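You operate a simulated robot arm through the tools that you are given. There is no shell and no other tool. Be economical: measure what you need, move in short steps, check, and stop when the job is done.

You run a simulated two-armed robot. Do the job below in one go: nothing can be reset, and whatever is moved stays where it is left.

TASK
Stack the spice shaker marked "sugar" from the top of the recycling rack on top of the spice shaker labelled "cocoa". Then take the lid off the cream canister and lay it down on the top of the side table. Then take the lid off the pea bowl and lay it down on the top of the dining table. Then open the green top drawer, take the blue sponge from the inside the green top drawer and leave it on top of the pink pot, then shut the drawer. Keep to this order.
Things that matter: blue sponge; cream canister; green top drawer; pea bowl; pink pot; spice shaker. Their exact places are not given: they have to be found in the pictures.

The check looks at the end state, three seconds after you hand in, the way a careful person would. Anything else that was tipped, shoved, dropped, spilled or broken makes it a failure. A push-on lid holds only when it is set on centred and level and pressed home; a screw cap is set on level and turned clockwise until tight.

THE ROBOT
Two 7-joint arms with fingered hands on one trunk, on a base that drives. Base frame: it is fixed to the floor where the robot stands at the start and does not move with it; the origin is under the middle of the robot, x ahead of it, y to its left, z up. Lengths are in cm, angles in rad, forces in N, time in s.
The left shoulder is at the start at [5.3, 15.8, 91.9], the right one opposite. With the tool pointing down near the work surface each hand reaches from about 10 to 82 cm from the robot's upright axis, wherever it stands, measured 20 degrees to its own side. Places, roughly: blue sponge (7x5x4 cm) [40, -180, 80]; cream canister [150, 50, 75]; green top drawer [30, -180, 80]; pea bowl (12x12x5 cm) [60, 260, 80]; pink pot (8x8x7 cm) [100, 0, 90]; spice shaker [75, 0, 50]. Payload 4 kg a hand.
The tool frame of a hand sits at the grasp point between the pads (the TCP): z along the fingers, y along the line on which they close. The tips reach 3 cm beyond it. Largest opening 10.4 cm; the body of the gripper starts 3.5 cm behind the TCP. The gripper is a hand of 4 fingers: y runs from the thumb to the fingers, the wrist lies at [-1.5, -10.4, -17.8] in the tool frame, and closing takes about 1.5 s.
Orientation is told as [roll, pitch, yaw] about the base's x, y, z axes, in that order, counted from this pose: with the fingers straight down and the wrist toward the robot, the tool's x, y and z point along [0, 1, 0], [1, 0, 0] and [0, 0, -1] of the base frame.

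THE INTERFACE
- The arms move only by the tool jog_arm. It takes "left_motion", "right_motion" or both (then of equal length, played together; a hand with none holds still); each is a list of rows, each a list of 6 numbers: the shift along the tool's x, y, z in cm, then the turn, a rotation vector about the tool's x, y, z in rad. In form: [[x, y, z, ax, ay, az], ...]. A call has 1 to 20 rows; each row shifts and turns the commanded pose from where the row before left it, along the tool's axes as they then stand. "left_gripper" and "right_gripper" are, for a hand that has rows, the gripper command, from -1 (shut) to 1 (fully open), values between in proportion, set as the call begins (left out, the last holds). A row lasts 0.2 s, in which the tool goes at most 5 cm and 0.15 rad; a call with a longer step from one row to the next is refused whole, and so is a gripper value outside its range. A pose out of reach is approached as far as the arm can. The call stops where the force on the tool passes 40 N (or 10 N more than at its start, if that is more) or the arm is blocked; 0.2 s more then pass. The fingers move at their own pace (about 4.5 cm/s each) and stop on an object; they squeeze with about 32 N. The grip force told is the motor's: it shows also when the fingers shut on nothing. Time passes only in rows, and 0.2 s behind the last, so rows that do not move let the fingers close. It gives the time, the measured TCP pose, the force on the tool (base axes), the opening and the grip force at its end, in the units of the frame above (readings bear some noise), with the torque about the TCP (base axes, N m) and any sound that the robot's microphone picked up.
- Cameras (640 x 400 px; columns grow to the right, rows downward): "scene" is now at [13.47, -1.15, 112.74]; the picture's right is [-0.11, -0.99, 0.00], its down [-0.25, 0.03, -0.97] and it looks along [0.96, -0.11, -0.25] (base axes); focal length 214 px, centre (320, 200). "left" rides on the left gripper at [-6.1, -9.2, -13] in its tool frame; the picture's right is [-0.81, -0.28, 0.52], its down [0.53, -0.71, 0.46] and it looks along [0.24, 0.64, 0.72] (tool axes); focal length 275 px, centre (320, 200). "right" rides on the right gripper at [6.1, -9.2, -13] in its tool frame; the picture's right is [-0.81, 0.27, -0.52], its down [-0.53, -0.71, 0.46] and it looks along [-0.24, 0.65, 0.72] (tool axes); focal length 275 px, centre (320, 200).
- capture(camera): a new picture of that camera. No time passes.
- raise_lower(by): slides the trunk up (or, below 0, down) by that many cm; the arms and the scene camera ride with it, the base frame stays. It gives what a move gives, with no picture.
- roll_base(legs): drives the robot by 1 to 6 legs, each [ahead, turn to the left] in cm and rad, along the robot's own axes; the way and the turn of a leg run together, so that a leg with both is an arc; at most 150 cm and 3.142 rad a leg. The arms and the cameras ride along, it lands a little off, and it stops where it bumps. It gives what a move gives.
- move_fingers(index, middle, ring, thumb_bend, thumb_turn, hand): sets how far each is bent, from 0 (flat) to 100 (curled in); at 30 the hand is open as for a grip, at 70 the pads meet at the TCP. One left out holds its place. A second passes; each finger stops where it meets its share of the squeeze, and holds until it gets a number again. A gripper value or a shape takes the hand back. It gives what a move gives, with no picture; readings hold the bend of each and the force on the fingers (four entries, about 0 where the hand has none), thumb and palm. thumb_turn goes from beside the hand (0) to across from the fingers (100), as for a grip.
- set_grasp(shape, hand): the hand has 4 fingers and takes this shape, open, in about a second: jaw (thumb against the fingers, like two jaws); tri (thumb and two fingers); tip (a fingertip pinch); poke (one finger out to press); point (the index stretched); flat (the hand flat); cup (the hand cupped); fist (a fist). The gripper value then closes the fingers along that shape, each until it touches; the sizes above hold for jaw. It gives what a move gives, with no picture.
- head_to(pan, tilt): turns the head with the scene camera to pan (to the left, within 1.396 rad either way) and tilt (down, from -0.506 to 1.204), counted from straight ahead of the robot. It gives what a move gives.
- point_at(camera, pixels): there is no depth. For up to 12 entries [column, row, z] of the newest picture of that camera ("zoom" is the newest enlarged one), the place [x, y] in the base frame at which the ray of that pixel passes the height z, good to about 0.2 cm. No time passes.
- enlarge(camera, box): a new picture of the part [left, top, right, bottom] of that camera's present view, enlarged. No time passes.
- close_job(): hands the job in; it is judged then, once.

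Work in short steps. Measure before you move; look again where a grasp or a placing could have gone wrong, and mend it. You have 110 turns and 92 pictures in all, those below and enlarged ones among them. Open the grippers and draw the arms clear of the work before you hand the job in, unless the task says otherwise.

The tools are called after "Request:" by a JSON object that holds its "name" and its "arguments". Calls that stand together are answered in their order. jog_arm: Moves the arms, as the interface text tells. Its arguments: {"type":"object","properties":{"left_motion":{"type":"array","items":{"type":"array","items":{"type":"number"}}},"left_gripper":{"type":"number"},"right_motion":{"type":"array","items":{"type":"array","items":{"type":"number"}}},"right_gripper":{"type":"number"}},"required":[]} The other tools are called the same way: raise_lower (by) slides the trunk up or down; set_grasp (shape, hand) gives the hand a shape; move_fingers (index, middle, ring, thumb_bend, thumb_turn, hand) moves the fingers one by one; roll_base (legs) drives the base; head_to (pan, tilt) turns the head that bears the scene camera; capture (camera) takes a picture; point_at (camera, pixels) gives the place at which the rays of pixels pass given heights; enlarge (camera, box) takes an enlarged picture of a part of a camera's view; close_job () hands the job in.

At the start:

```text
time_s: 0.0
left_ee_pos: [54.58, 21.54, 117.72]
left_tool_rot: [0.0, 0.003, 0.002]
left_ft_force: [-0.3, 0.1, 0.9]
left_torque: [0.03, -0.02, 0.02]
left_width: 10.35
left_gripper_force: 0.0
left_shape: jaw
left_bend: [30.0, 30.0, 30.0, 30.0, 98.0]
left_finger forces: [0.0, 0.0, 0.0, 0.0, 0.0, 0.1]
right_ee_pos: [57.98, -23.75, 114.28]
right_tool_rot: [-0.003, 0.002, -0.001]
right_ft_force: [0.3, -0.3, -0.7]
right_torque: [0.03, 0.0, -0.01]
right_width: 10.36
right_gripper_force: 0.2
right_shape: jaw
right_bend: [30.0, 30.0, 30.0, 30.0, 98.0]
right_finger forces: [0.1, 0.0, 0.1, 0.0, 0.0, 0.0]
trunk travel left (down, up): [-12.5, 38.2]
robot x, y, heading: [-0.02, 0.13, -0.001]
head pan, tilt: [-0.113, 0.239]
```

scene: 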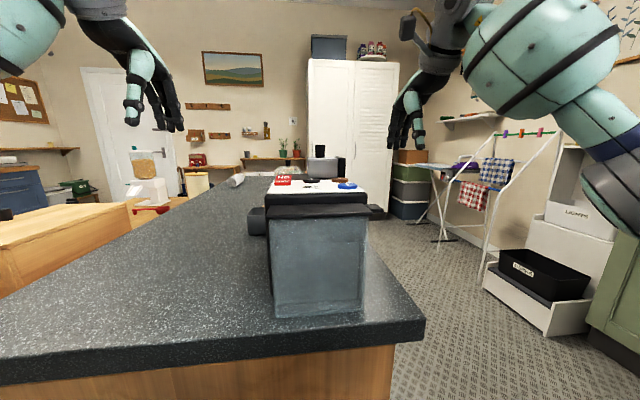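
right: 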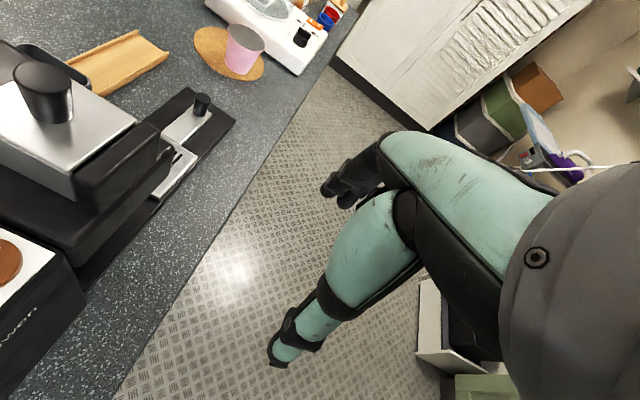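
left: 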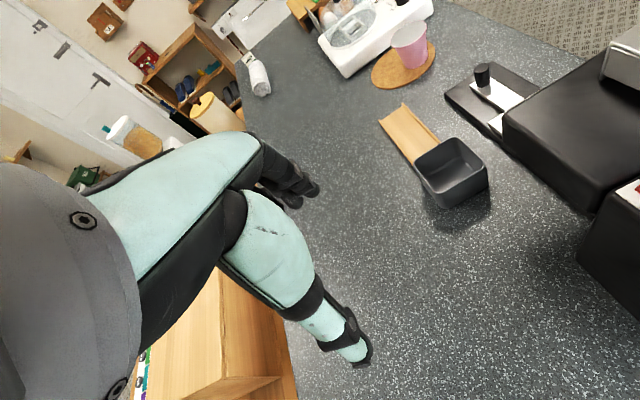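

The scene shows a counter with a coffee machine and items near (340,185). I look closer at several parts of the view.

Request:
{"name": "enlarge", "arguments": {"camera": "scene", "box": [220, 120, 420, 245]}}

Request:
{"name": "enlarge", "arguments": {"camera": "left", "box": [60, 0, 460, 250]}}

Request:
{"name": "enlarge", "arguments": {"camera": "right", "box": [0, 0, 350, 219]}}

```text
3.20 times, centred on (320, 182) of scene
```

zoom: 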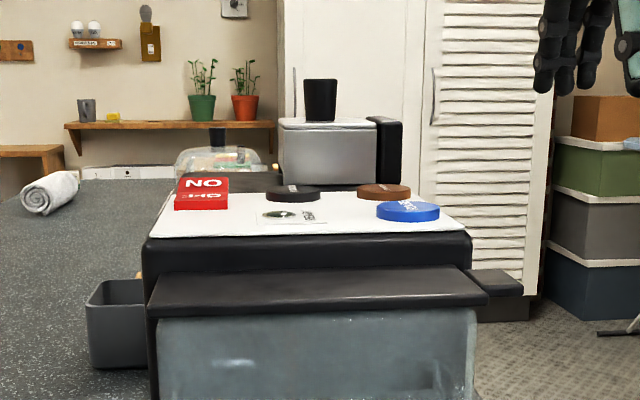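

```text
1.60 times, centred on (260, 125) of left
```

zoom: 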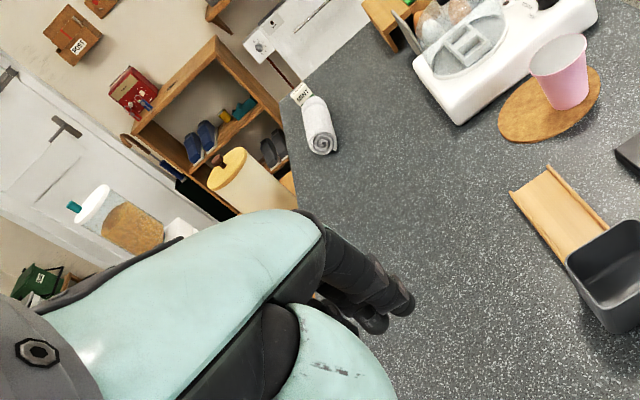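

```text
1.83 times, centred on (175, 110) of right
```

zoom: 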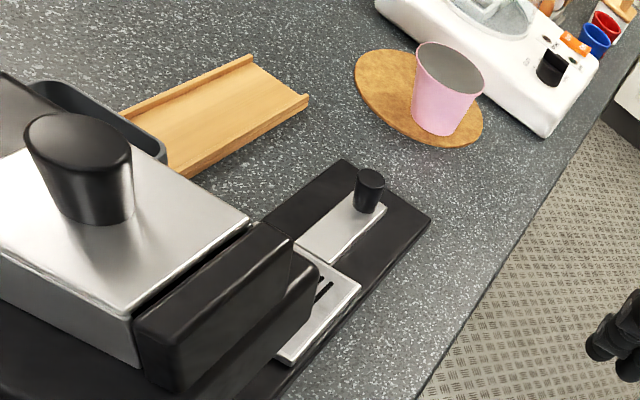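

The pink pot is at about (240,48) in the right view, and a cream canister shows at (215,115) in the left one. I survey around with the head for the rest.

Request:
{"name": "enlarge", "arguments": {"camera": "scene", "box": [100, 130, 260, 230]}}

Request:
{"name": "head_to", "arguments": {"pan": 1.2, "tilt": 0.4}}

Request:
{"name": "capture", "arguments": {"camera": "scene"}}

Request:
{"name": "head_to", "arguments": {"pan": -1.3, "tilt": 0.4}}

Request:
{"name": "capture", "arguments": {"camera": "scene"}}

Request:
{"name": "head_to", "arguments": {"pan": 0, "tilt": 1.0}}

Request:
{"name": "capture", "arguments": {"camera": "scene"}}

```text
4.00 times, centred on (180, 180) of scene
```

zoom: 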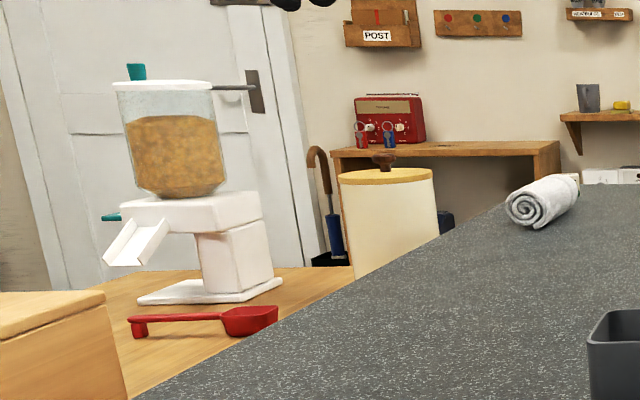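

```text
time_s: 1.5
left_ee_pos: [53.24, 21.6, 118.54]
left_tool_rot: [-0.002, -0.016, 0.0]
left_ft_force: [0.6, 0.8, -0.1]
left_torque: [0.0, -0.02, -0.03]
left_width: 10.38
left_gripper_force: 0.0
left_shape: jaw
left_bend: [30.0, 30.0, 30.0, 30.0, 98.0]
left_finger forces: [0.0, 0.0, 0.0, 0.0, 0.0, 0.0]
right_ee_pos: [56.68, -23.74, 115.15]
right_tool_rot: [-0.002, -0.012, -0.001]
right_ft_force: [0.8, 0.2, -0.1]
right_torque: [-0.02, 0.01, 0.03]
right_width: 10.38
right_gripper_force: 0.1
right_shape: jaw
right_bend: [30.0, 30.0, 30.0, 30.0, 98.0]
right_finger forces: [0.0, 0.1, 0.1, 0.1, 0.1, 0.0]
trunk travel left (down, up): [-12.5, 38.2]
robot x, y, heading: [0.05, -0.41, 0.007]
head pan, tilt: [1.201, 0.4]
```

```text
84 pictures are left
```

scene: 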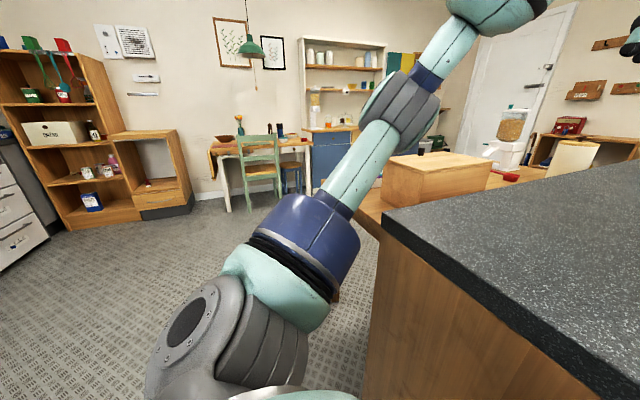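

```text
time_s: 3.8
left_ee_pos: [53.2, 21.56, 118.57]
left_tool_rot: [-0.002, -0.016, 0.002]
left_ft_force: [1.4, -0.2, -0.2]
left_torque: [-0.02, 0.0, -0.02]
left_width: 10.38
left_gripper_force: 0.1
left_shape: jaw
left_bend: [30.0, 30.0, 30.0, 30.0, 98.0]
left_finger forces: [0.0, 0.0, 0.0, 0.0, 0.0, 0.1]
right_ee_pos: [56.42, -23.9, 115.07]
right_tool_rot: [-0.001, -0.013, 0.002]
right_ft_force: [-0.3, 0.1, 0.3]
right_torque: [0.0, -0.02, 0.0]
right_width: 10.38
right_gripper_force: 0.1
right_shape: jaw
right_bend: [30.0, 30.0, 30.0, 30.0, 98.0]
right_finger forces: [0.0, 0.0, 0.0, 0.0, 0.0, 0.0]
trunk travel left (down, up): [-12.5, 38.2]
robot x, y, heading: [-0.15, 0.17, 0.004]
head pan, tilt: [-1.3, 0.4]
```

```text
83 pictures are left
```

scene: 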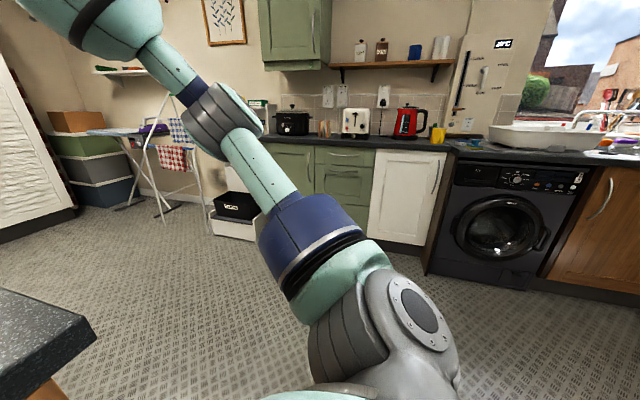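

```text
time_s: 5.2
left_ee_pos: [53.13, 21.47, 118.52]
left_tool_rot: [-0.002, -0.015, -0.001]
left_ft_force: [0.2, -0.3, -0.6]
left_torque: [-0.02, 0.0, 0.03]
left_width: 10.34
left_gripper_force: 0.1
left_shape: jaw
left_bend: [30.0, 30.0, 30.0, 30.0, 98.0]
left_finger forces: [0.0, 0.1, 0.0, 0.1, 0.1, 0.0]
right_ee_pos: [56.57, -23.81, 115.05]
right_tool_rot: [-0.001, -0.011, 0.0]
right_ft_force: [0.0, -0.2, 0.2]
right_torque: [0.02, 0.01, -0.02]
right_width: 10.39
right_gripper_force: 0.0
right_shape: jaw
right_bend: [30.0, 30.0, 30.0, 30.0, 98.0]
right_finger forces: [0.0, 0.1, 0.0, 0.0, 0.0, 0.1]
trunk travel left (down, up): [-12.5, 38.2]
robot x, y, heading: [0.11, -0.25, 0.0]
head pan, tilt: [0.0, 1.0]
```

```text
82 pictures are left
```

scene: 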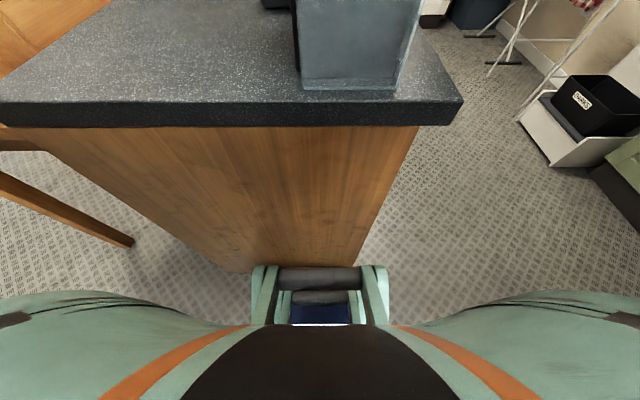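

The green drawers are on the right (about (340,160) at pan -1.3), and the dining table is on the left (265,150 at pan 1.2). I look for the recycling rack and the shakers by zooming.

Request:
{"name": "head_to", "arguments": {"pan": 1.39, "tilt": 0.3}}

Request:
{"name": "enlarge", "arguments": {"camera": "scene", "box": [60, 40, 300, 190]}}

Request:
{"name": "enlarge", "arguments": {"camera": "scene", "box": [280, 70, 480, 195]}}

Request:
{"name": "head_to", "arguments": {"pan": -0.3, "tilt": 0.1}}

Request:
{"name": "enlarge", "arguments": {"camera": "scene", "box": [220, 40, 420, 165]}}

```text
time_s: 6.8
left_ee_pos: [53.33, 21.6, 118.51]
left_tool_rot: [-0.002, -0.014, -0.001]
left_ft_force: [0.7, 0.1, -0.6]
left_torque: [0.0, -0.03, -0.01]
left_width: 10.42
left_gripper_force: 0.0
left_shape: jaw
left_bend: [30.0, 30.0, 30.0, 30.0, 98.0]
left_finger forces: [0.0, 0.1, 0.1, 0.0, 0.0, 0.0]
right_ee_pos: [56.58, -23.8, 115.13]
right_tool_rot: [-0.002, -0.012, -0.002]
right_ft_force: [-0.1, -0.8, 0.8]
right_torque: [0.05, -0.03, -0.02]
right_width: 10.39
right_gripper_force: 0.1
right_shape: jaw
right_bend: [30.0, 30.0, 30.0, 30.0, 98.0]
right_finger forces: [0.1, 0.0, 0.0, 0.0, 0.1, 0.1]
trunk travel left (down, up): [-12.5, 38.2]
robot x, y, heading: [0.07, 0.16, 0.001]
head pan, tilt: [1.389, 0.3]
```

```text
2.67 times, centred on (180, 115) of scene
```

zoom: 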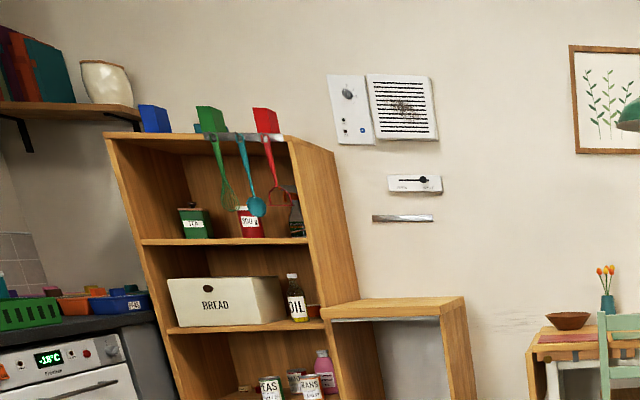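

```text
3.20 times, centred on (380, 132) of scene
```

zoom: 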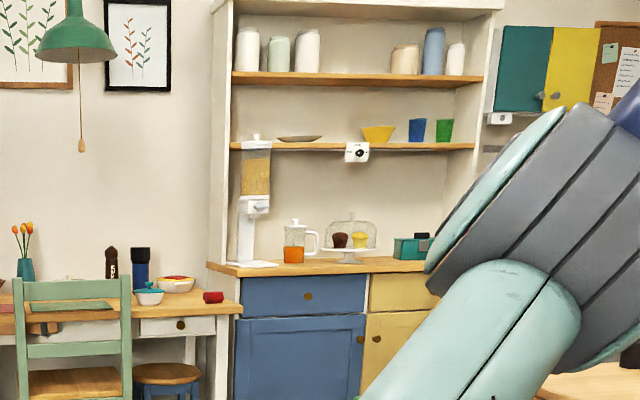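

```text
time_s: 8.5
left_ee_pos: [53.19, 21.68, 118.39]
left_tool_rot: [-0.001, -0.015, 0.0]
left_ft_force: [-0.2, -0.3, 0.2]
left_torque: [0.0, -0.01, -0.01]
left_width: 10.38
left_gripper_force: 0.0
left_shape: jaw
left_bend: [30.0, 30.0, 30.0, 30.0, 98.0]
left_finger forces: [0.0, 0.0, 0.0, 0.0, 0.0, 0.0]
right_ee_pos: [56.53, -23.83, 115.06]
right_tool_rot: [-0.002, -0.012, 0.001]
right_ft_force: [-0.1, -0.4, 0.9]
right_torque: [0.0, 0.02, -0.02]
right_width: 10.4
right_gripper_force: 0.0
right_shape: jaw
right_bend: [30.0, 30.0, 30.0, 30.0, 98.0]
right_finger forces: [0.0, 0.0, 0.0, 0.0, 0.0, 0.0]
trunk travel left (down, up): [-12.5, 38.2]
robot x, y, heading: [-0.1, -0.37, 0.002]
head pan, tilt: [-0.3, 0.099]
```

```text
3.20 times, centred on (320, 102) of scene
```

zoom: 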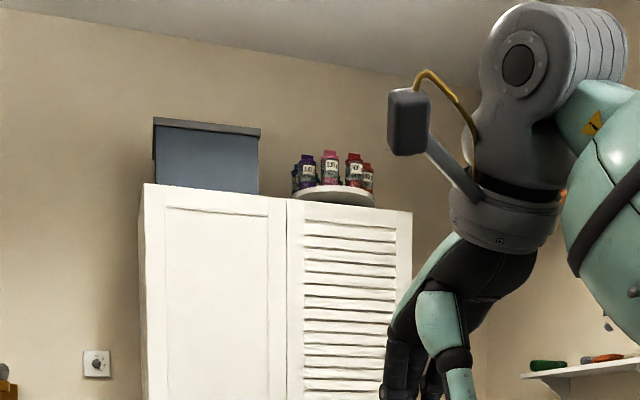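

The shakers aren't obvious; I look at the near counter objects (white-topped box at about (320,190)) from higher tilt.

Request:
{"name": "head_to", "arguments": {"pan": 0, "tilt": 0.5}}

Request:
{"name": "enlarge", "arguments": {"camera": "scene", "box": [200, 80, 440, 230]}}

Request:
{"name": "capture", "arguments": {"camera": "scene"}}

```text
time_s: 9.3
left_ee_pos: [53.19, 21.49, 118.44]
left_tool_rot: [-0.001, -0.016, -0.001]
left_ft_force: [-1.0, -0.6, -0.2]
left_torque: [-0.01, 0.05, 0.0]
left_width: 10.38
left_gripper_force: 0.0
left_shape: jaw
left_bend: [30.0, 30.0, 30.0, 30.0, 98.0]
left_finger forces: [0.0, 0.0, 0.0, 0.1, 0.1, 0.0]
right_ee_pos: [56.52, -23.74, 115.09]
right_tool_rot: [-0.002, -0.01, -0.001]
right_ft_force: [-0.1, -0.1, -0.9]
right_torque: [-0.02, -0.03, -0.03]
right_width: 10.4
right_gripper_force: 0.1
right_shape: jaw
right_bend: [30.0, 30.0, 30.0, 30.0, 98.0]
right_finger forces: [0.0, 0.0, 0.0, 0.0, 0.0, 0.1]
trunk travel left (down, up): [-12.5, 38.2]
robot x, y, heading: [0.1, 0.2, 0.001]
head pan, tilt: [0.0, 0.499]
```

```text
2.67 times, centred on (320, 155) of scene
```

zoom: 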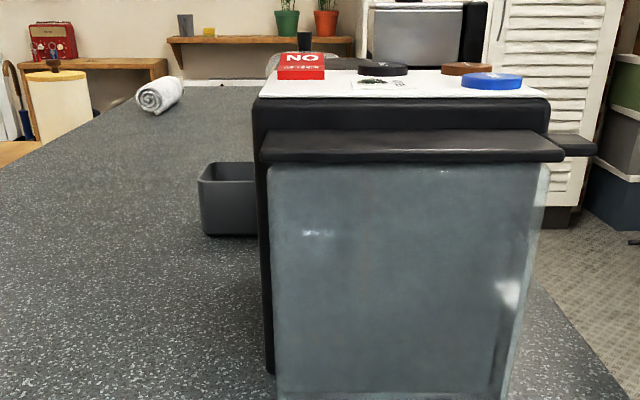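

```text
77 pictures are left
```

scene: 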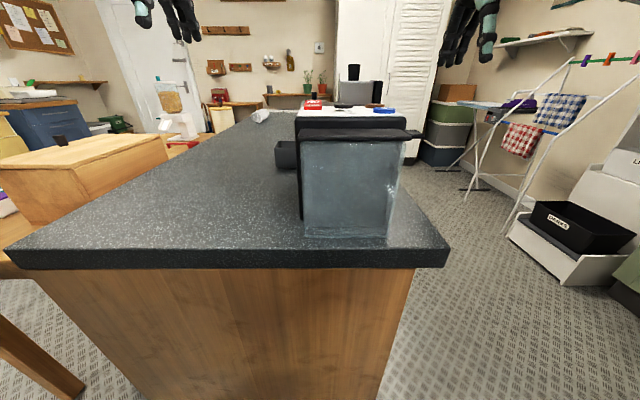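

I measure the counter edge and landmarks with point_at assuming a counter height, to plan the drive around it.

Request:
{"name": "point_at", "arguments": {"camera": "scene", "pixels": [[5, 250, 90], [450, 245, 90], [305, 235, 90], [390, 237, 90], [350, 110, 90], [415, 165, 0], [375, 395, 0], [235, 130, 75], [40, 290, 75], [120, 270, 0], [560, 335, 0]]}}

Request:
{"name": "point_at", "arguments": {"camera": "right", "pixels": [[240, 70, 90], [170, 100, 90], [300, 130, 90], [190, 260, 90], [130, 365, 90], [340, 60, 90]]}}

Request:
{"name": "point_at", "arguments": {"camera": "left", "pixels": [[410, 65, 90], [260, 90, 90], [245, 130, 90], [250, 50, 90], [215, 115, 75], [450, 5, 90]]}}

```text
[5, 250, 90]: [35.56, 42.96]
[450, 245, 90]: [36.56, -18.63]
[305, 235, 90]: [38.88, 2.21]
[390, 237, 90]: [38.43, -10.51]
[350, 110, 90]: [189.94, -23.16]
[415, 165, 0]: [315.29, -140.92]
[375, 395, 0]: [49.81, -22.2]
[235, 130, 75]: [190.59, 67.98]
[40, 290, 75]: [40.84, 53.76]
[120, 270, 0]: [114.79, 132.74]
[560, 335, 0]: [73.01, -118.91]
```

```text
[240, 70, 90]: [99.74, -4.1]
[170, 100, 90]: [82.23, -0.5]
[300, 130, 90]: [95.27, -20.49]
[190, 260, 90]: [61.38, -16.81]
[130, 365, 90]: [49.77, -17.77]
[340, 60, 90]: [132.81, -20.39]
```

```text
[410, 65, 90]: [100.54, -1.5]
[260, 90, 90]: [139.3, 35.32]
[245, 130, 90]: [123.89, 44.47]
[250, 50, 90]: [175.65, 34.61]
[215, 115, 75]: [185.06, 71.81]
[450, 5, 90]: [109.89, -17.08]
```

The white stepped rack with a black box at (580,225) might be the recycling rack. I pan right to look.

Request:
{"name": "head_to", "arguments": {"pan": -0.95, "tilt": 0.5}}

Request:
{"name": "capture", "arguments": {"camera": "scene"}}

Request:
{"name": "enlarge", "arguments": {"camera": "scene", "box": [180, 60, 420, 210]}}

```text
time_s: 10.6
left_ee_pos: [53.09, 21.42, 118.5]
left_tool_rot: [-0.002, -0.016, -0.001]
left_ft_force: [0.6, -0.5, 0.5]
left_torque: [0.01, 0.0, 0.0]
left_width: 10.38
left_gripper_force: 0.0
left_shape: jaw
left_bend: [30.0, 30.0, 30.0, 30.0, 98.0]
left_finger forces: [0.0, 0.0, 0.1, 0.1, 0.0, 0.0]
right_ee_pos: [56.49, -23.89, 114.98]
right_tool_rot: [-0.003, -0.012, -0.001]
right_ft_force: [0.1, -1.0, -0.9]
right_torque: [0.02, 0.0, -0.01]
right_width: 10.36
right_gripper_force: 0.1
right_shape: jaw
right_bend: [30.0, 30.0, 30.0, 30.0, 98.0]
right_finger forces: [0.0, 0.1, 0.1, 0.0, 0.0, 0.0]
trunk travel left (down, up): [-12.5, 38.2]
robot x, y, heading: [-0.17, -0.23, 0.004]
head pan, tilt: [-0.949, 0.499]
```

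```text
76 pictures are left
```

scene: 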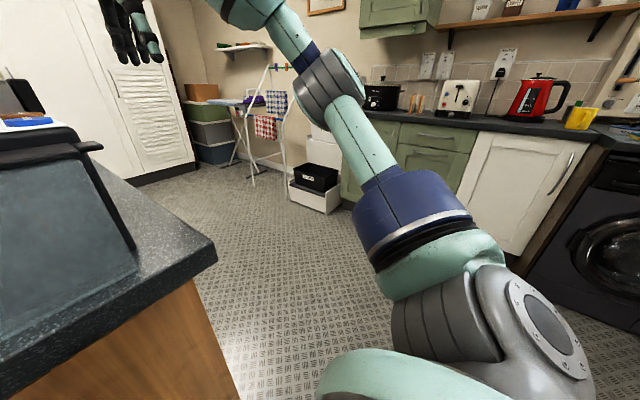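

```text
2.67 times, centred on (300, 135) of scene
```

zoom: 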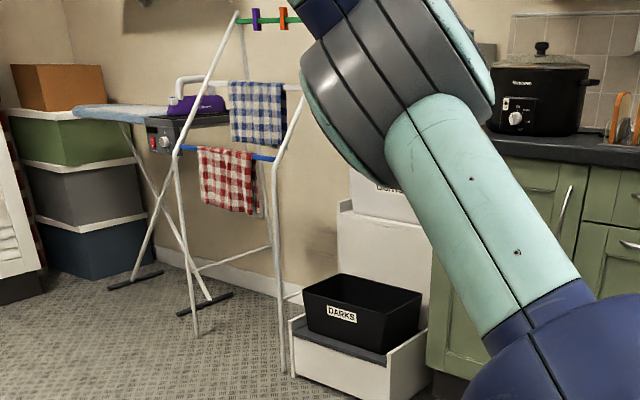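

That is a laundry sorter, not it. I drive around to the right aisle to see the counter's flank and under it.

Request:
{"name": "roll_base", "arguments": {"legs": [[-25, 0], [0, -1.571], [80, 0], [0, 1.571], [60, 0]]}}

Request:
{"name": "head_to", "arguments": {"pan": 1.1, "tilt": 0.5}}

Request:
{"name": "capture", "arguments": {"camera": "scene"}}

```text
time_s: 28.7
left_ee_pos: [88.28, -60.2, 118.39]
left_tool_rot: [0.001, -0.009, -0.014]
left_ft_force: [0.0, 0.2, 1.1]
left_torque: [0.01, 0.01, 0.02]
left_width: 10.41
left_gripper_force: 0.1
left_shape: jaw
left_bend: [30.0, 30.0, 30.0, 30.0, 98.0]
left_finger forces: [0.0, 0.0, 0.0, 0.1, 0.1, 0.1]
right_ee_pos: [90.94, -105.87, 115.05]
right_tool_rot: [-0.001, -0.011, -0.016]
right_ft_force: [1.4, -0.4, 0.8]
right_torque: [0.01, 0.02, 0.02]
right_width: 10.38
right_gripper_force: 0.0
right_shape: jaw
right_bend: [30.0, 30.0, 30.0, 30.0, 98.0]
right_finger forces: [0.0, 0.0, 0.0, 0.1, 0.0, 0.1]
trunk travel left (down, up): [-12.5, 38.2]
robot x, y, heading: [34.66, -80.66, -0.023]
head pan, tilt: [-0.949, 0.499]
```

```text
time_s: 30.6
left_ee_pos: [86.78, -60.15, 119.04]
left_tool_rot: [0.0, -0.026, -0.016]
left_ft_force: [0.2, 0.7, -0.2]
left_torque: [0.01, 0.01, -0.02]
left_width: 10.39
left_gripper_force: 0.1
left_shape: jaw
left_bend: [30.0, 30.0, 30.0, 30.0, 97.0]
left_finger forces: [0.0, 0.0, 0.0, 0.0, 0.0, 0.1]
right_ee_pos: [89.68, -105.58, 115.81]
right_tool_rot: [-0.001, -0.024, -0.018]
right_ft_force: [-0.1, -0.4, -0.1]
right_torque: [-0.01, -0.02, 0.0]
right_width: 10.39
right_gripper_force: 0.1
right_shape: jaw
right_bend: [30.0, 30.0, 30.0, 30.0, 98.0]
right_finger forces: [0.0, 0.1, 0.0, 0.1, 0.0, 0.0]
trunk travel left (down, up): [-12.5, 38.2]
robot x, y, heading: [34.8, -80.66, -0.019]
head pan, tilt: [1.1, 0.499]
```

```text
74 pictures are left
```

scene: 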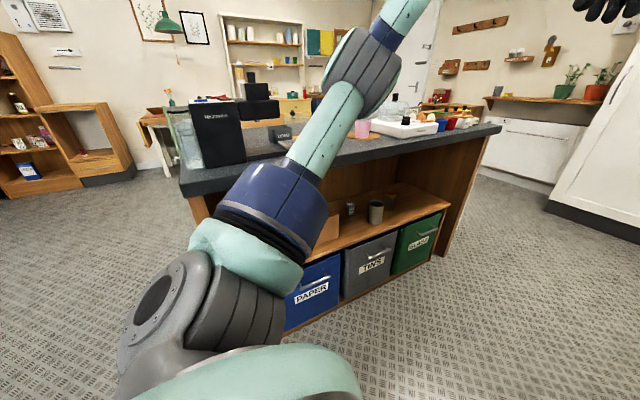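

The recycling rack (PAPER/TINS/GLASS bins) is under the counter, with shakers on its shelf at about (350,208) and (376,210). I drive ahead and turn to face it.

Request:
{"name": "roll_base", "arguments": {"legs": [[45, 0], [0, 1.59]]}}

Request:
{"name": "head_to", "arguments": {"pan": 0, "tilt": 0.6}}

Request:
{"name": "capture", "arguments": {"camera": "scene"}}

Request:
{"name": "enlarge", "arguments": {"camera": "scene", "box": [200, 120, 440, 270]}}

```text
time_s: 38.1
left_ee_pos: [58.05, -30.11, 119.18]
left_tool_rot: [-0.002, -0.024, 1.583]
left_ft_force: [-0.6, 0.1, -0.8]
left_torque: [0.01, -0.02, 0.01]
left_width: 10.39
left_gripper_force: 0.0
left_shape: jaw
left_bend: [30.0, 30.0, 30.0, 30.0, 97.0]
left_finger forces: [0.0, 0.0, 0.0, 0.1, 0.0, 0.0]
right_ee_pos: [103.45, -26.0, 115.71]
right_tool_rot: [-0.001, -0.024, 1.583]
right_ft_force: [-0.3, 0.2, 0.3]
right_torque: [0.02, 0.0, 0.0]
right_width: 10.41
right_gripper_force: 0.1
right_shape: jaw
right_bend: [30.0, 30.0, 30.0, 30.0, 98.0]
right_finger forces: [0.1, 0.0, 0.0, 0.0, 0.0, 0.1]
trunk travel left (down, up): [-12.5, 38.2]
robot x, y, heading: [81.48, -81.51, 1.583]
head pan, tilt: [1.1, 0.499]
```

```text
time_s: 39.4
left_ee_pos: [58.0, -31.5, 119.92]
left_tool_rot: [0.001, -0.039, 1.586]
left_ft_force: [0.8, 0.1, 0.1]
left_torque: [0.0, 0.03, -0.03]
left_width: 10.39
left_gripper_force: 0.0
left_shape: jaw
left_bend: [30.0, 30.0, 30.0, 30.0, 97.0]
left_finger forces: [0.1, 0.0, 0.0, 0.1, 0.0, 0.1]
right_ee_pos: [103.54, -27.38, 116.55]
right_tool_rot: [-0.002, -0.037, 1.584]
right_ft_force: [0.4, 0.7, -0.4]
right_torque: [0.02, -0.02, 0.0]
right_width: 10.42
right_gripper_force: 0.0
right_shape: jaw
right_bend: [30.0, 30.0, 30.0, 30.0, 97.0]
right_finger forces: [0.1, 0.0, 0.0, 0.0, 0.0, 0.0]
trunk travel left (down, up): [-12.5, 38.2]
robot x, y, heading: [81.56, -81.35, 1.581]
head pan, tilt: [0.0, 0.6]
```

```text
73 pictures are left
```

scene: 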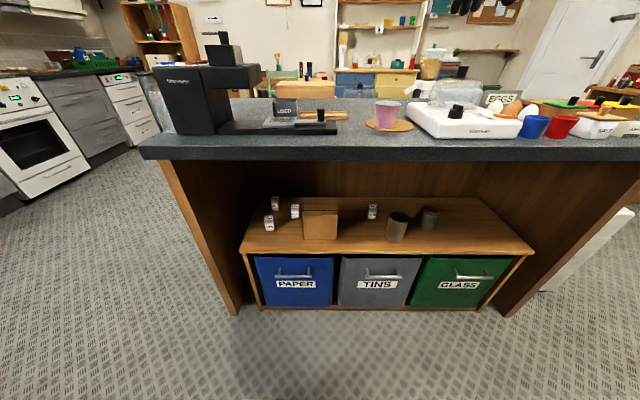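

```text
2.67 times, centred on (320, 195) of scene
```

zoom: 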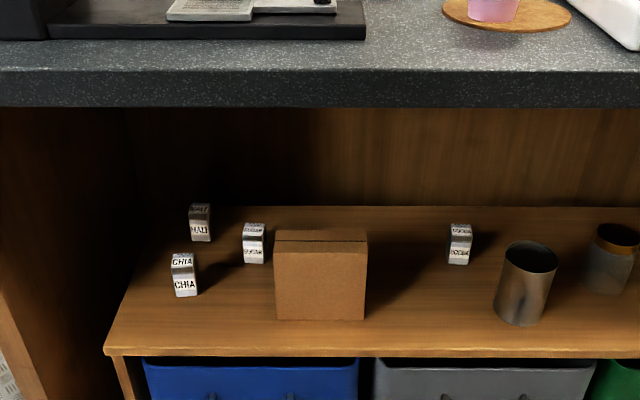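

Four small labelled shakers. I zoom for the labels.

Request:
{"name": "enlarge", "arguments": {"camera": "scene", "box": [255, 190, 335, 240]}}

Request:
{"name": "enlarge", "arguments": {"camera": "scene", "box": [340, 190, 420, 240]}}

Request:
{"name": "point_at", "arguments": {"camera": "scene", "pixels": [[272, 230, 45], [295, 217, 45], [276, 208, 45], [371, 218, 45], [388, 240, 45], [304, 238, 45], [337, 238, 45], [247, 252, 45], [534, 253, 45], [160, 150, 90], [240, 310, 0], [430, 228, 45]]}}

```text
8.00 times, centred on (295, 215) of scene
```

zoom: 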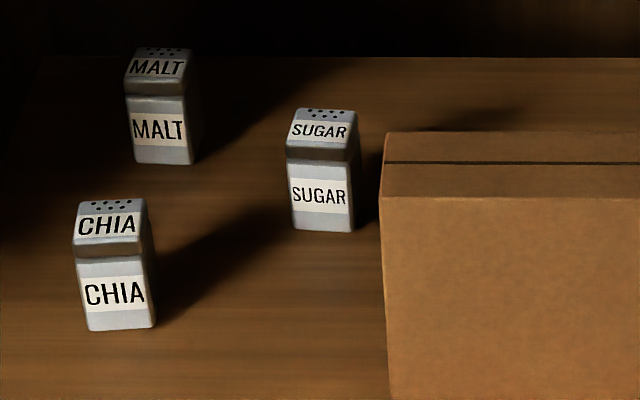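

```text
8.00 times, centred on (380, 215) of scene
```

zoom: 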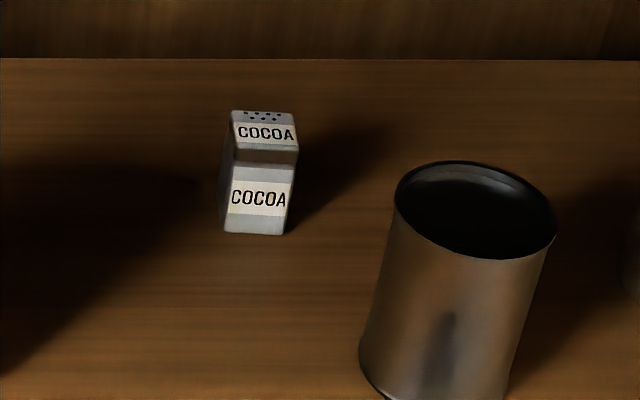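

```text
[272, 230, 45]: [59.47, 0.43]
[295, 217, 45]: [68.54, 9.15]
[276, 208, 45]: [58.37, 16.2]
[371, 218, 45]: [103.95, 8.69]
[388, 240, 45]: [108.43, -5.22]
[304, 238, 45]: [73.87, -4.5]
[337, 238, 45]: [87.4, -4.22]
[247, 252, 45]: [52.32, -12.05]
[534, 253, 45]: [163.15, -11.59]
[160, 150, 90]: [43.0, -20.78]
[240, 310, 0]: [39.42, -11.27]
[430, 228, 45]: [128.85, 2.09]
```

SUGAR is at about (68.5, 9) and COCOA at about (104, 9) on the shelf at z≈45, under a counter at z≈90 with edge y≈-20. I'll use the left hand, so I reposition the base to x≈95, further back, then lower the arms outside the counter.

Request:
{"name": "roll_base", "arguments": {"legs": [[-22, 0], [0, -1.58], [14, 0], [0, 1.57]]}}

Request:
{"name": "head_to", "arguments": {"pan": 0.2, "tilt": 0.5}}

Request:
{"name": "enlarge", "arguments": {"camera": "scene", "box": [200, 110, 440, 260]}}

```text
time_s: 51.2
left_ee_pos: [72.14, -53.94, 119.77]
left_tool_rot: [0.001, -0.038, 1.587]
left_ft_force: [-0.1, 0.6, -1.2]
left_torque: [0.02, 0.01, 0.0]
left_width: 10.41
left_gripper_force: 0.1
left_shape: jaw
left_bend: [30.0, 30.0, 30.0, 30.0, 97.0]
left_finger forces: [0.0, 0.1, 0.0, 0.1, 0.0, 0.0]
right_ee_pos: [117.78, -49.66, 116.59]
right_tool_rot: [-0.002, -0.037, 1.583]
right_ft_force: [0.0, 0.0, 0.0]
right_torque: [-0.01, -0.02, -0.01]
right_width: 10.39
right_gripper_force: 0.0
right_shape: jaw
right_bend: [30.0, 30.0, 30.0, 30.0, 97.0]
right_finger forces: [0.1, 0.0, 0.1, 0.0, 0.1, 0.0]
trunk travel left (down, up): [-12.5, 38.2]
robot x, y, heading: [96.64, -103.41, 1.582]
head pan, tilt: [0.0, 0.6]
```

```text
time_s: 51.9
left_ee_pos: [72.17, -55.49, 120.55]
left_tool_rot: [0.0, -0.053, 1.584]
left_ft_force: [0.3, 0.6, -0.9]
left_torque: [0.02, 0.0, 0.0]
left_width: 10.38
left_gripper_force: 0.1
left_shape: jaw
left_bend: [30.0, 30.0, 30.0, 30.0, 97.0]
left_finger forces: [0.1, 0.0, 0.0, 0.1, 0.1, 0.0]
right_ee_pos: [117.74, -51.26, 117.25]
right_tool_rot: [-0.003, -0.053, 1.582]
right_ft_force: [0.1, -0.2, 0.2]
right_torque: [0.02, -0.02, 0.0]
right_width: 10.39
right_gripper_force: 0.0
right_shape: jaw
right_bend: [30.0, 30.0, 30.0, 30.0, 98.0]
right_finger forces: [0.0, 0.0, 0.0, 0.0, 0.0, 0.0]
trunk travel left (down, up): [-12.5, 38.2]
robot x, y, heading: [96.13, -103.8, 1.58]
head pan, tilt: [0.201, 0.499]
```

```text
2.67 times, centred on (320, 185) of scene
```

zoom: 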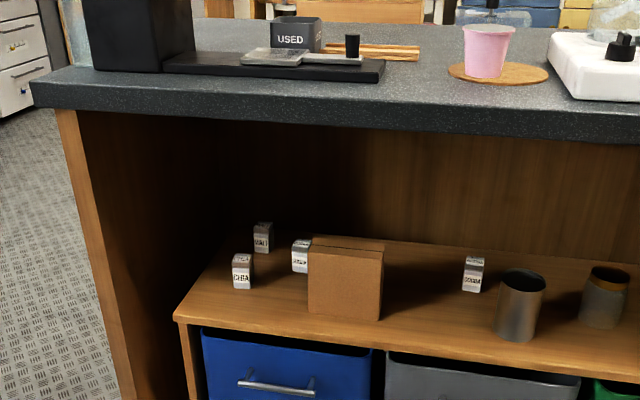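

I measure the counter's edge thickness and the carton and shaker positions from this new viewpoint.

Request:
{"name": "point_at", "arguments": {"camera": "zoom", "pixels": [[300, 97, 90], [300, 122, 90], [300, 122, 86], [300, 122, 84], [308, 318, 45], [380, 320, 45], [310, 245, 58], [384, 245, 58], [299, 272, 45], [470, 292, 45], [240, 288, 45], [519, 340, 45]]}}

```text
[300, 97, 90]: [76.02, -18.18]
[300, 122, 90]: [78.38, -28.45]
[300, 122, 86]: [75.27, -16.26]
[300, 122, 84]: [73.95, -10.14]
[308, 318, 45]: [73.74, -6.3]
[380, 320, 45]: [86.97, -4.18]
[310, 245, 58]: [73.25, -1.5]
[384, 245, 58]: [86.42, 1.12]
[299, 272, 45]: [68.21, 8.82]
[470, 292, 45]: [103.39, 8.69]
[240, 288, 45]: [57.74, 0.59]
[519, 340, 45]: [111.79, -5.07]
```

Shelf z=45 is confirmed by parallax; the underside of the counter is ≈86. I now lower and turn the left hand (fingers forward-down, closing sideways) outside the counter while pulling the right hand back and up.

Request:
{"name": "jog_arm", "arguments": {"left_motion": [[0, 0, 4.9, 0, 0, 0.131], [0, 0, 4.9, 0, 0, 0.131], [0, 0, 4.9, 0, 0, 0.131], [0, 0, 4.9, 0, 0, 0.131], [0, 0, 4.9, 0, 0, 0.131], [0, 0, 4.9, 0, 0, 0.131], [0, 0, 4.9, 0, 0, 0.131], [0, 0, 4.9, 0, 0, 0.131], [0, 0, 4.9, 0, 0, 0.131], [0, 0, 4.9, 0, 0, 0.131], [0, 0, 4.9, 0, 0, 0.131], [0, 0, 4.9, 0, 0, 0.131], [0, 0, 0, 0, 0.14, 0], [0, 0, 0, 0, 0.14, 0], [0, 0, 0, 0, 0.14, 0], [0, 0, 0, 0, 0.14, 0], [0, 0, 0, 0, 0.14, 0], [0, 0, 0, 0, 0.14, 0], [0, 0, 0, 0, 0, 0], [0, 0, 0, 0, 0, 0]], "right_motion": [[0, -4, -1, 0, 0, 0], [0, -4, -1, 0, 0, 0], [0, -4, -1, 0, 0, 0], [0, -4, -1, 0, 0, 0], [0, 0, 0, 0, 0, 0], [0, 0, 0, 0, 0, 0], [0, 0, 0, 0, 0, 0], [0, 0, 0, 0, 0, 0], [0, 0, 0, 0, 0, 0], [0, 0, 0, 0, 0, 0], [0, 0, 0, 0, 0, 0], [0, 0, 0, 0, 0, 0], [0, 0, 0, 0, 0, 0], [0, 0, 0, 0, 0, 0], [0, 0, 0, 0, 0, 0], [0, 0, 0, 0, 0, 0], [0, 0, 0, 0, 0, 0], [0, 0, 0, 0, 0, 0], [0, 0, 0, 0, 0, 0], [0, 0, 0, 0, 0, 0]]}}

Request:
{"name": "capture", "arguments": {"camera": "scene"}}

```text
time_s: 56.1
left_ee_pos: [72.13, -52.37, 61.71]
left_tool_rot: [0.892, 0.0, 0.013]
left_ft_force: [-0.6, 0.5, -0.4]
left_torque: [0.01, 0.0, 0.02]
left_width: 10.38
left_gripper_force: 0.0
left_shape: jaw
left_bend: [30.0, 30.0, 30.0, 30.0, 97.0]
left_finger forces: [0.0, 0.1, 0.0, 0.1, 0.1, 0.1]
right_ee_pos: [117.86, -67.2, 120.48]
right_tool_rot: [-0.001, -0.049, 1.584]
right_ft_force: [-0.2, -0.2, -0.1]
right_torque: [0.0, -0.02, 0.03]
right_width: 10.39
right_gripper_force: 0.1
right_shape: jaw
right_bend: [30.0, 30.0, 30.0, 30.0, 98.0]
right_finger forces: [0.0, 0.0, 0.0, 0.0, 0.0, 0.1]
trunk travel left (down, up): [-12.5, 38.2]
robot x, y, heading: [96.33, -103.49, 1.579]
head pan, tilt: [0.201, 0.499]
```

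```text
68 pictures are left
```

scene: 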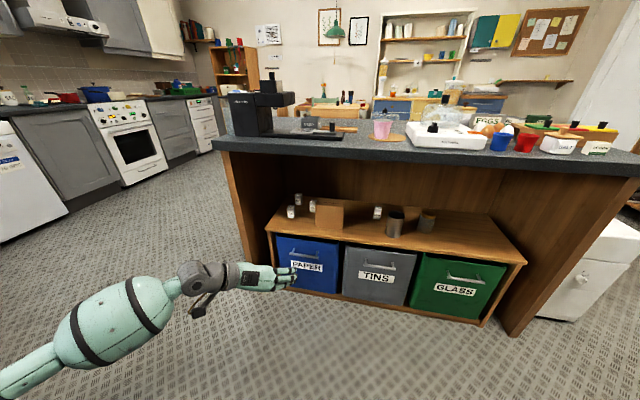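

The pose took as wanted (fingers 51° forward, closing along base x). I drive forward 38 cm so that the hand sits just at the opening, and check with the left hand's camera.

Request:
{"name": "roll_base", "arguments": {"legs": [[38, 0]]}}

Request:
{"name": "capture", "arguments": {"camera": "left"}}

Request:
{"name": "capture", "arguments": {"camera": "scene"}}

```text
time_s: 58.6
left_ee_pos: [71.51, -14.21, 61.66]
left_tool_rot: [0.888, 0.002, 0.015]
left_ft_force: [-0.6, -0.1, 0.0]
left_torque: [0.01, -0.01, 0.02]
left_width: 10.43
left_gripper_force: 0.1
left_shape: jaw
left_bend: [30.0, 30.0, 30.0, 30.0, 97.0]
left_finger forces: [0.0, 0.0, 0.1, 0.0, 0.1, 0.0]
right_ee_pos: [117.47, -28.86, 120.35]
right_tool_rot: [-0.002, -0.05, 1.586]
right_ft_force: [0.5, 0.6, -0.2]
right_torque: [-0.04, -0.01, -0.01]
right_width: 10.4
right_gripper_force: 0.0
right_shape: jaw
right_bend: [30.0, 30.0, 30.0, 30.0, 98.0]
right_finger forces: [0.0, 0.1, 0.0, 0.0, 0.0, 0.0]
trunk travel left (down, up): [-12.5, 38.2]
robot x, y, heading: [96.05, -65.51, 1.588]
head pan, tilt: [0.201, 0.499]
```

```text
67 pictures are left
```

left: 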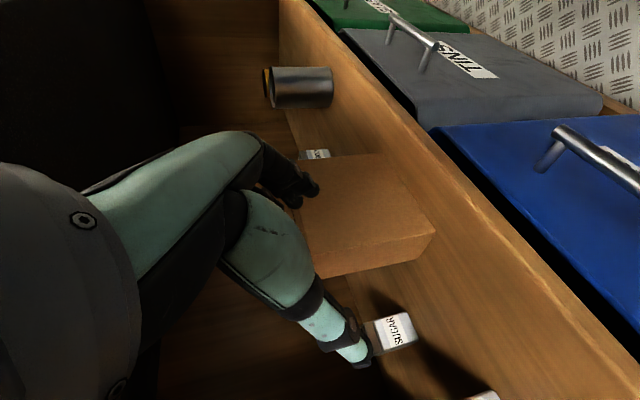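

```text
66 pictures are left
```

scene: 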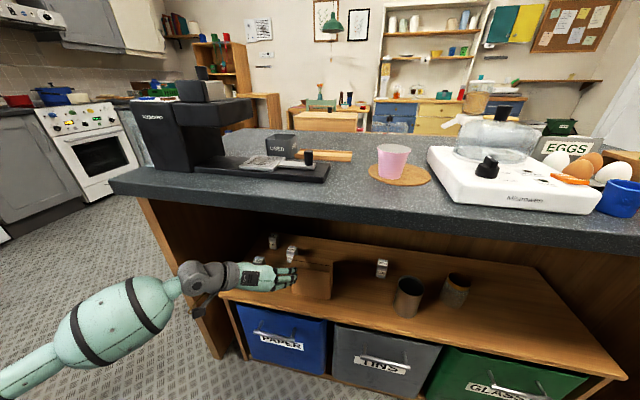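

The left view shows SUGAR at (394,330), carton next to it. I measure sugar top and cocoa/carton with both cameras.

Request:
{"name": "enlarge", "arguments": {"camera": "left", "box": [260, 140, 500, 290]}}

Request:
{"name": "enlarge", "arguments": {"camera": "scene", "box": [250, 220, 410, 320]}}

Request:
{"name": "point_at", "arguments": {"camera": "left", "pixels": [[375, 322, 52], [403, 313, 52], [416, 340, 52], [378, 350, 52], [416, 340, 45], [434, 234, 59], [417, 258, 45], [300, 160, 52], [328, 150, 52]]}}

```text
2.67 times, centred on (380, 215) of left
```

zoom: 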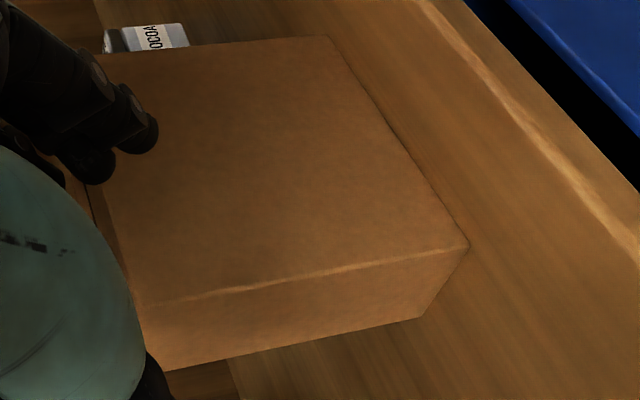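

```text
4.00 times, centred on (330, 270) of scene
```

zoom: 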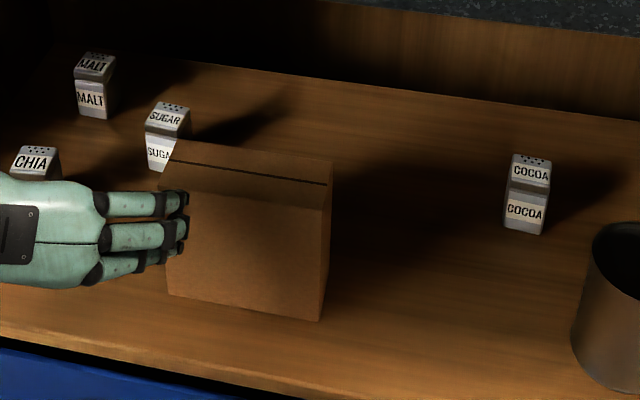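

```text
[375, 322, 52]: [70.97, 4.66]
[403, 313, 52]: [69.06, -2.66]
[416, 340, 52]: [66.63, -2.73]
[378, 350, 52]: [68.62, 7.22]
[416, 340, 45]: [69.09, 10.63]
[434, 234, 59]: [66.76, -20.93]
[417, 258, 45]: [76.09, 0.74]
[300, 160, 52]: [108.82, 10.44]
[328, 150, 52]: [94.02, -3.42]
```

I measure the shakers' corners from this closer scene zoom.

Request:
{"name": "point_at", "arguments": {"camera": "zoom", "pixels": [[150, 165, 45], [152, 166, 45], [506, 227, 45], [542, 235, 45], [513, 155, 52], [551, 158, 52], [548, 187, 52], [154, 103, 52], [190, 107, 52], [182, 132, 52], [170, 288, 45], [318, 320, 45]]}}

```text
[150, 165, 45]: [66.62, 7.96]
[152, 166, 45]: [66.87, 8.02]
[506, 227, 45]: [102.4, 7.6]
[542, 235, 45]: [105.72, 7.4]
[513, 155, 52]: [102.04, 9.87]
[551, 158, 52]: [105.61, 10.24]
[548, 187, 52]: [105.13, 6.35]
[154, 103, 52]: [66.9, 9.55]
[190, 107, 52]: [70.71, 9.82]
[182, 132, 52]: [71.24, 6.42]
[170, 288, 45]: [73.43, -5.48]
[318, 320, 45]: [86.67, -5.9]
```

Sugar's centre is about (68.6, 9.7), cocoa's (104.0, 9.2), about 3.5 wide and 6.5 tall. I make the hand steeper (35° tilt), narrow the opening to ~6.4, and move over the sugar at z≈60.

Request:
{"name": "jog_arm", "arguments": {"left_motion": [[0, -1.6, 0, 0, -0.144, 0], [0, -1.6, 0, 0, -0.144, 0], [3.13, 0, 2.48, 0, 0, 0], [3.13, 0, 2.48, 0, 0, 0], [3.13, 0, 2.48, 0, 0, 0], [3.13, 0, 2.48, 0, 0, 0], [3.13, 0, 2.48, 0, 0, 0], [3.13, 0, 2.48, 0, 0, 0], [0, 0, 0, 0, 0, 0], [0, 0, 0, 0, 0, 0]], "left_gripper": 0.23}}

Request:
{"name": "enlarge", "arguments": {"camera": "scene", "box": [230, 200, 390, 300]}}

Request:
{"name": "capture", "arguments": {"camera": "left"}}

```text
time_s: 60.8
left_ee_pos: [67.9, 9.2, 61.02]
left_tool_rot: [0.613, 0.002, 0.013]
left_ft_force: [0.6, 0.4, -0.6]
left_torque: [0.02, 0.01, 0.02]
left_width: 6.44
left_gripper_force: 0.1
left_shape: jaw
left_bend: [28.0, 40.0, 37.0, 64.0, 100.0]
left_finger forces: [0.0, 0.1, 0.0, 0.0, 0.1, 0.1]
right_ee_pos: [117.46, -30.51, 120.73]
right_tool_rot: [-0.002, -0.06, 1.586]
right_ft_force: [-0.9, 0.1, 0.1]
right_torque: [0.02, 0.0, -0.03]
right_width: 10.39
right_gripper_force: 0.0
right_shape: jaw
right_bend: [30.0, 30.0, 30.0, 30.0, 98.0]
right_finger forces: [0.1, 0.0, 0.1, 0.0, 0.0, 0.0]
trunk travel left (down, up): [-12.5, 38.2]
robot x, y, heading: [95.84, -65.4, 1.584]
head pan, tilt: [0.201, 0.499]
```

```text
4.00 times, centred on (310, 250) of scene
```

zoom: 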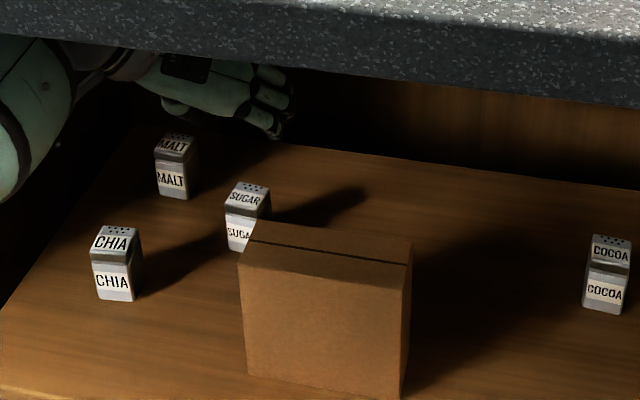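

```text
62 pictures are left
```

left: 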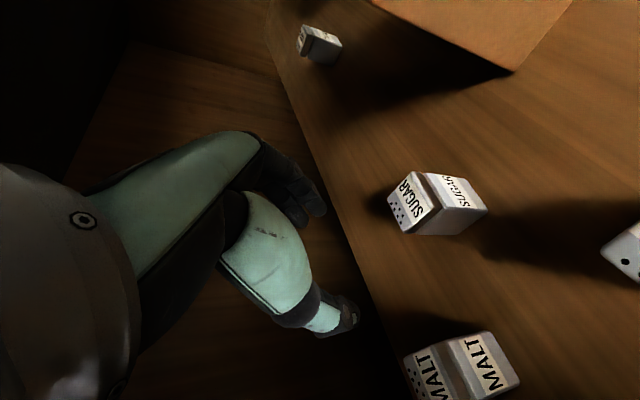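

The hand is over the sugar; in the left view the sugar's top is at about (408,212). I measure the sugar with this camera to cross-check.

Request:
{"name": "enlarge", "arguments": {"camera": "left", "box": [360, 140, 520, 240]}}

Request:
{"name": "point_at", "arguments": {"camera": "left", "pixels": [[389, 201, 51.5], [400, 231, 51.5], [415, 173, 51.5], [488, 210, 45], [466, 233, 45], [403, 233, 51.5]]}}

```text
4.00 times, centred on (440, 190) of left
```

zoom: 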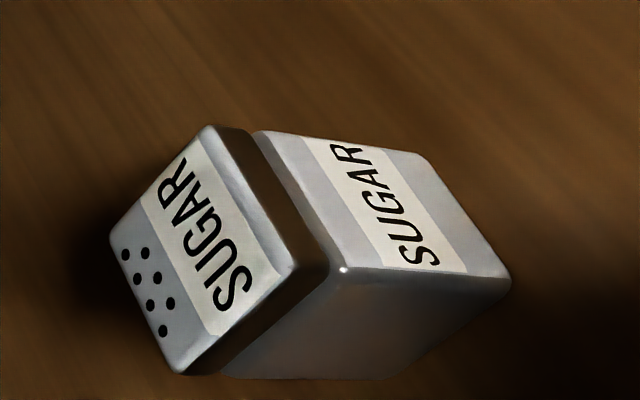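

```text
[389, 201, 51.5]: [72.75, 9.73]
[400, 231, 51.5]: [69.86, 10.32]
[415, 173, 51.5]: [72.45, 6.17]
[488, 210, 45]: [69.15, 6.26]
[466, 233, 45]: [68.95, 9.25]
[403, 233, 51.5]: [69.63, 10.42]
```

The two cameras disagree at z=45; solving the parallax gives a shelf near z≈48. I recheck with that height.

Request:
{"name": "point_at", "arguments": {"camera": "left", "pixels": [[487.5, 211, 48], [467.5, 180, 48], [387.5, 199, 54.5], [406, 233.5, 54.5], [412.5, 171.5, 54.5], [435, 207.5, 54.5], [338, 48, 48], [487.5, 211, 47.5], [510, 70, 48]]}}

Request:
{"name": "point_at", "arguments": {"camera": "scene", "pixels": [[287, 262, 48], [295, 263, 48], [290, 245.5, 54.5], [298, 247, 54.5], [376, 275.5, 48], [385, 278.5, 48], [377.5, 259, 54.5], [387.5, 260, 54.5], [292, 297, 48], [330, 301, 48]]}}

```text
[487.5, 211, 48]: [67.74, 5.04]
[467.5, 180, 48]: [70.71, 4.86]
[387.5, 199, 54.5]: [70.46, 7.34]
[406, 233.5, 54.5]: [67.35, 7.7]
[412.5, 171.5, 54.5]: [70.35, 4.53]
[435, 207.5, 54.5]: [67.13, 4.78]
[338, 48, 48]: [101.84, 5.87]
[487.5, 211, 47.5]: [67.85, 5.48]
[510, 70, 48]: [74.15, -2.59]
```

```text
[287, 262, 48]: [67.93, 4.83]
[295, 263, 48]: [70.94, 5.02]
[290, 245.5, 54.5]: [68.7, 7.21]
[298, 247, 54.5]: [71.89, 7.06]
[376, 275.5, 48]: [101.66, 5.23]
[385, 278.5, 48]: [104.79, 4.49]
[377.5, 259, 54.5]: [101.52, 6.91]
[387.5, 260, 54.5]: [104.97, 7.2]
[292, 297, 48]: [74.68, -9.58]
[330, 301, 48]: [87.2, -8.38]
```

With z=48 both cameras agree: sugar centre ≈(69.2, 6.5), top ≈53.5; cocoa centre ≈(103.3, 6.4). I shift over and descend to TCP z≈51.8.

Request:
{"name": "jog_arm", "arguments": {"left_motion": [[-2.21, 1.3, -1.55, 0, 0, 0], [0, 0, 0, 0, 0, 0], [-1.76, 0, 2.51, 0, 0, 0], [-1.76, 0, 2.51, 0, 0, 0], [-1.76, 0, 2.51, 0, 0, 0], [0, 0, 0, 0, 0, 0], [0, 0, 0, 0, 0, 0]]}}

Request:
{"name": "capture", "arguments": {"camera": "left"}}

Request:
{"name": "enlarge", "arguments": {"camera": "scene", "box": [230, 200, 390, 300]}}

```text
time_s: 62.4
left_ee_pos: [69.25, 6.46, 51.64]
left_tool_rot: [0.612, 0.002, 0.015]
left_ft_force: [0.1, 1.1, 0.4]
left_torque: [-0.01, 0.03, -0.02]
left_width: 6.44
left_gripper_force: 0.0
left_shape: jaw
left_bend: [28.0, 40.0, 37.0, 64.0, 100.0]
left_finger forces: [0.0, 0.0, 0.0, 0.1, 0.0, 0.1]
right_ee_pos: [117.51, -30.44, 120.85]
right_tool_rot: [-0.002, -0.063, 1.587]
right_ft_force: [0.0, 0.0, -0.1]
right_torque: [-0.01, 0.04, 0.02]
right_width: 10.4
right_gripper_force: 0.0
right_shape: jaw
right_bend: [30.0, 30.0, 30.0, 30.0, 98.0]
right_finger forces: [0.0, 0.0, 0.0, 0.1, 0.0, 0.0]
trunk travel left (down, up): [-12.5, 38.2]
robot x, y, heading: [95.57, -65.64, 1.589]
head pan, tilt: [0.201, 0.499]
```

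```text
60 pictures are left
```

left: 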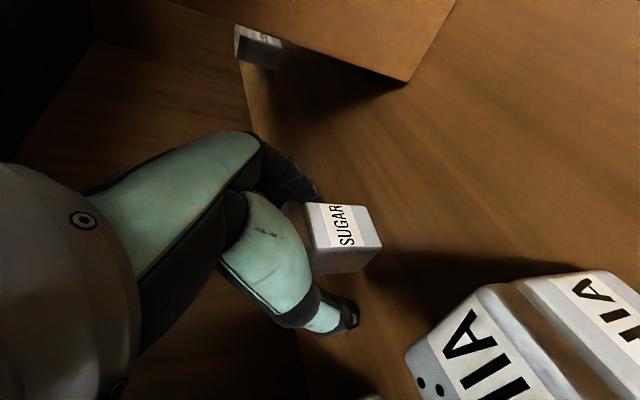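

```text
4.00 times, centred on (310, 250) of scene
```

zoom: 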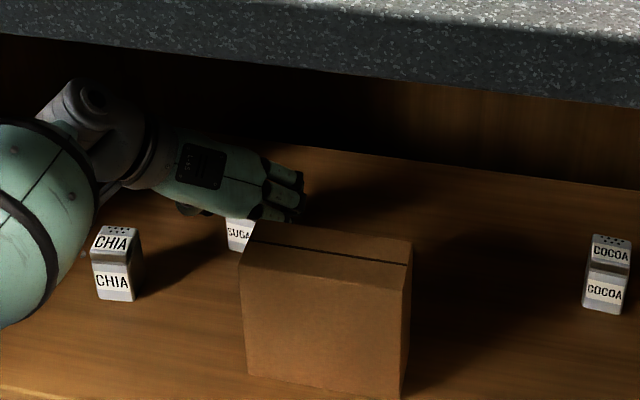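

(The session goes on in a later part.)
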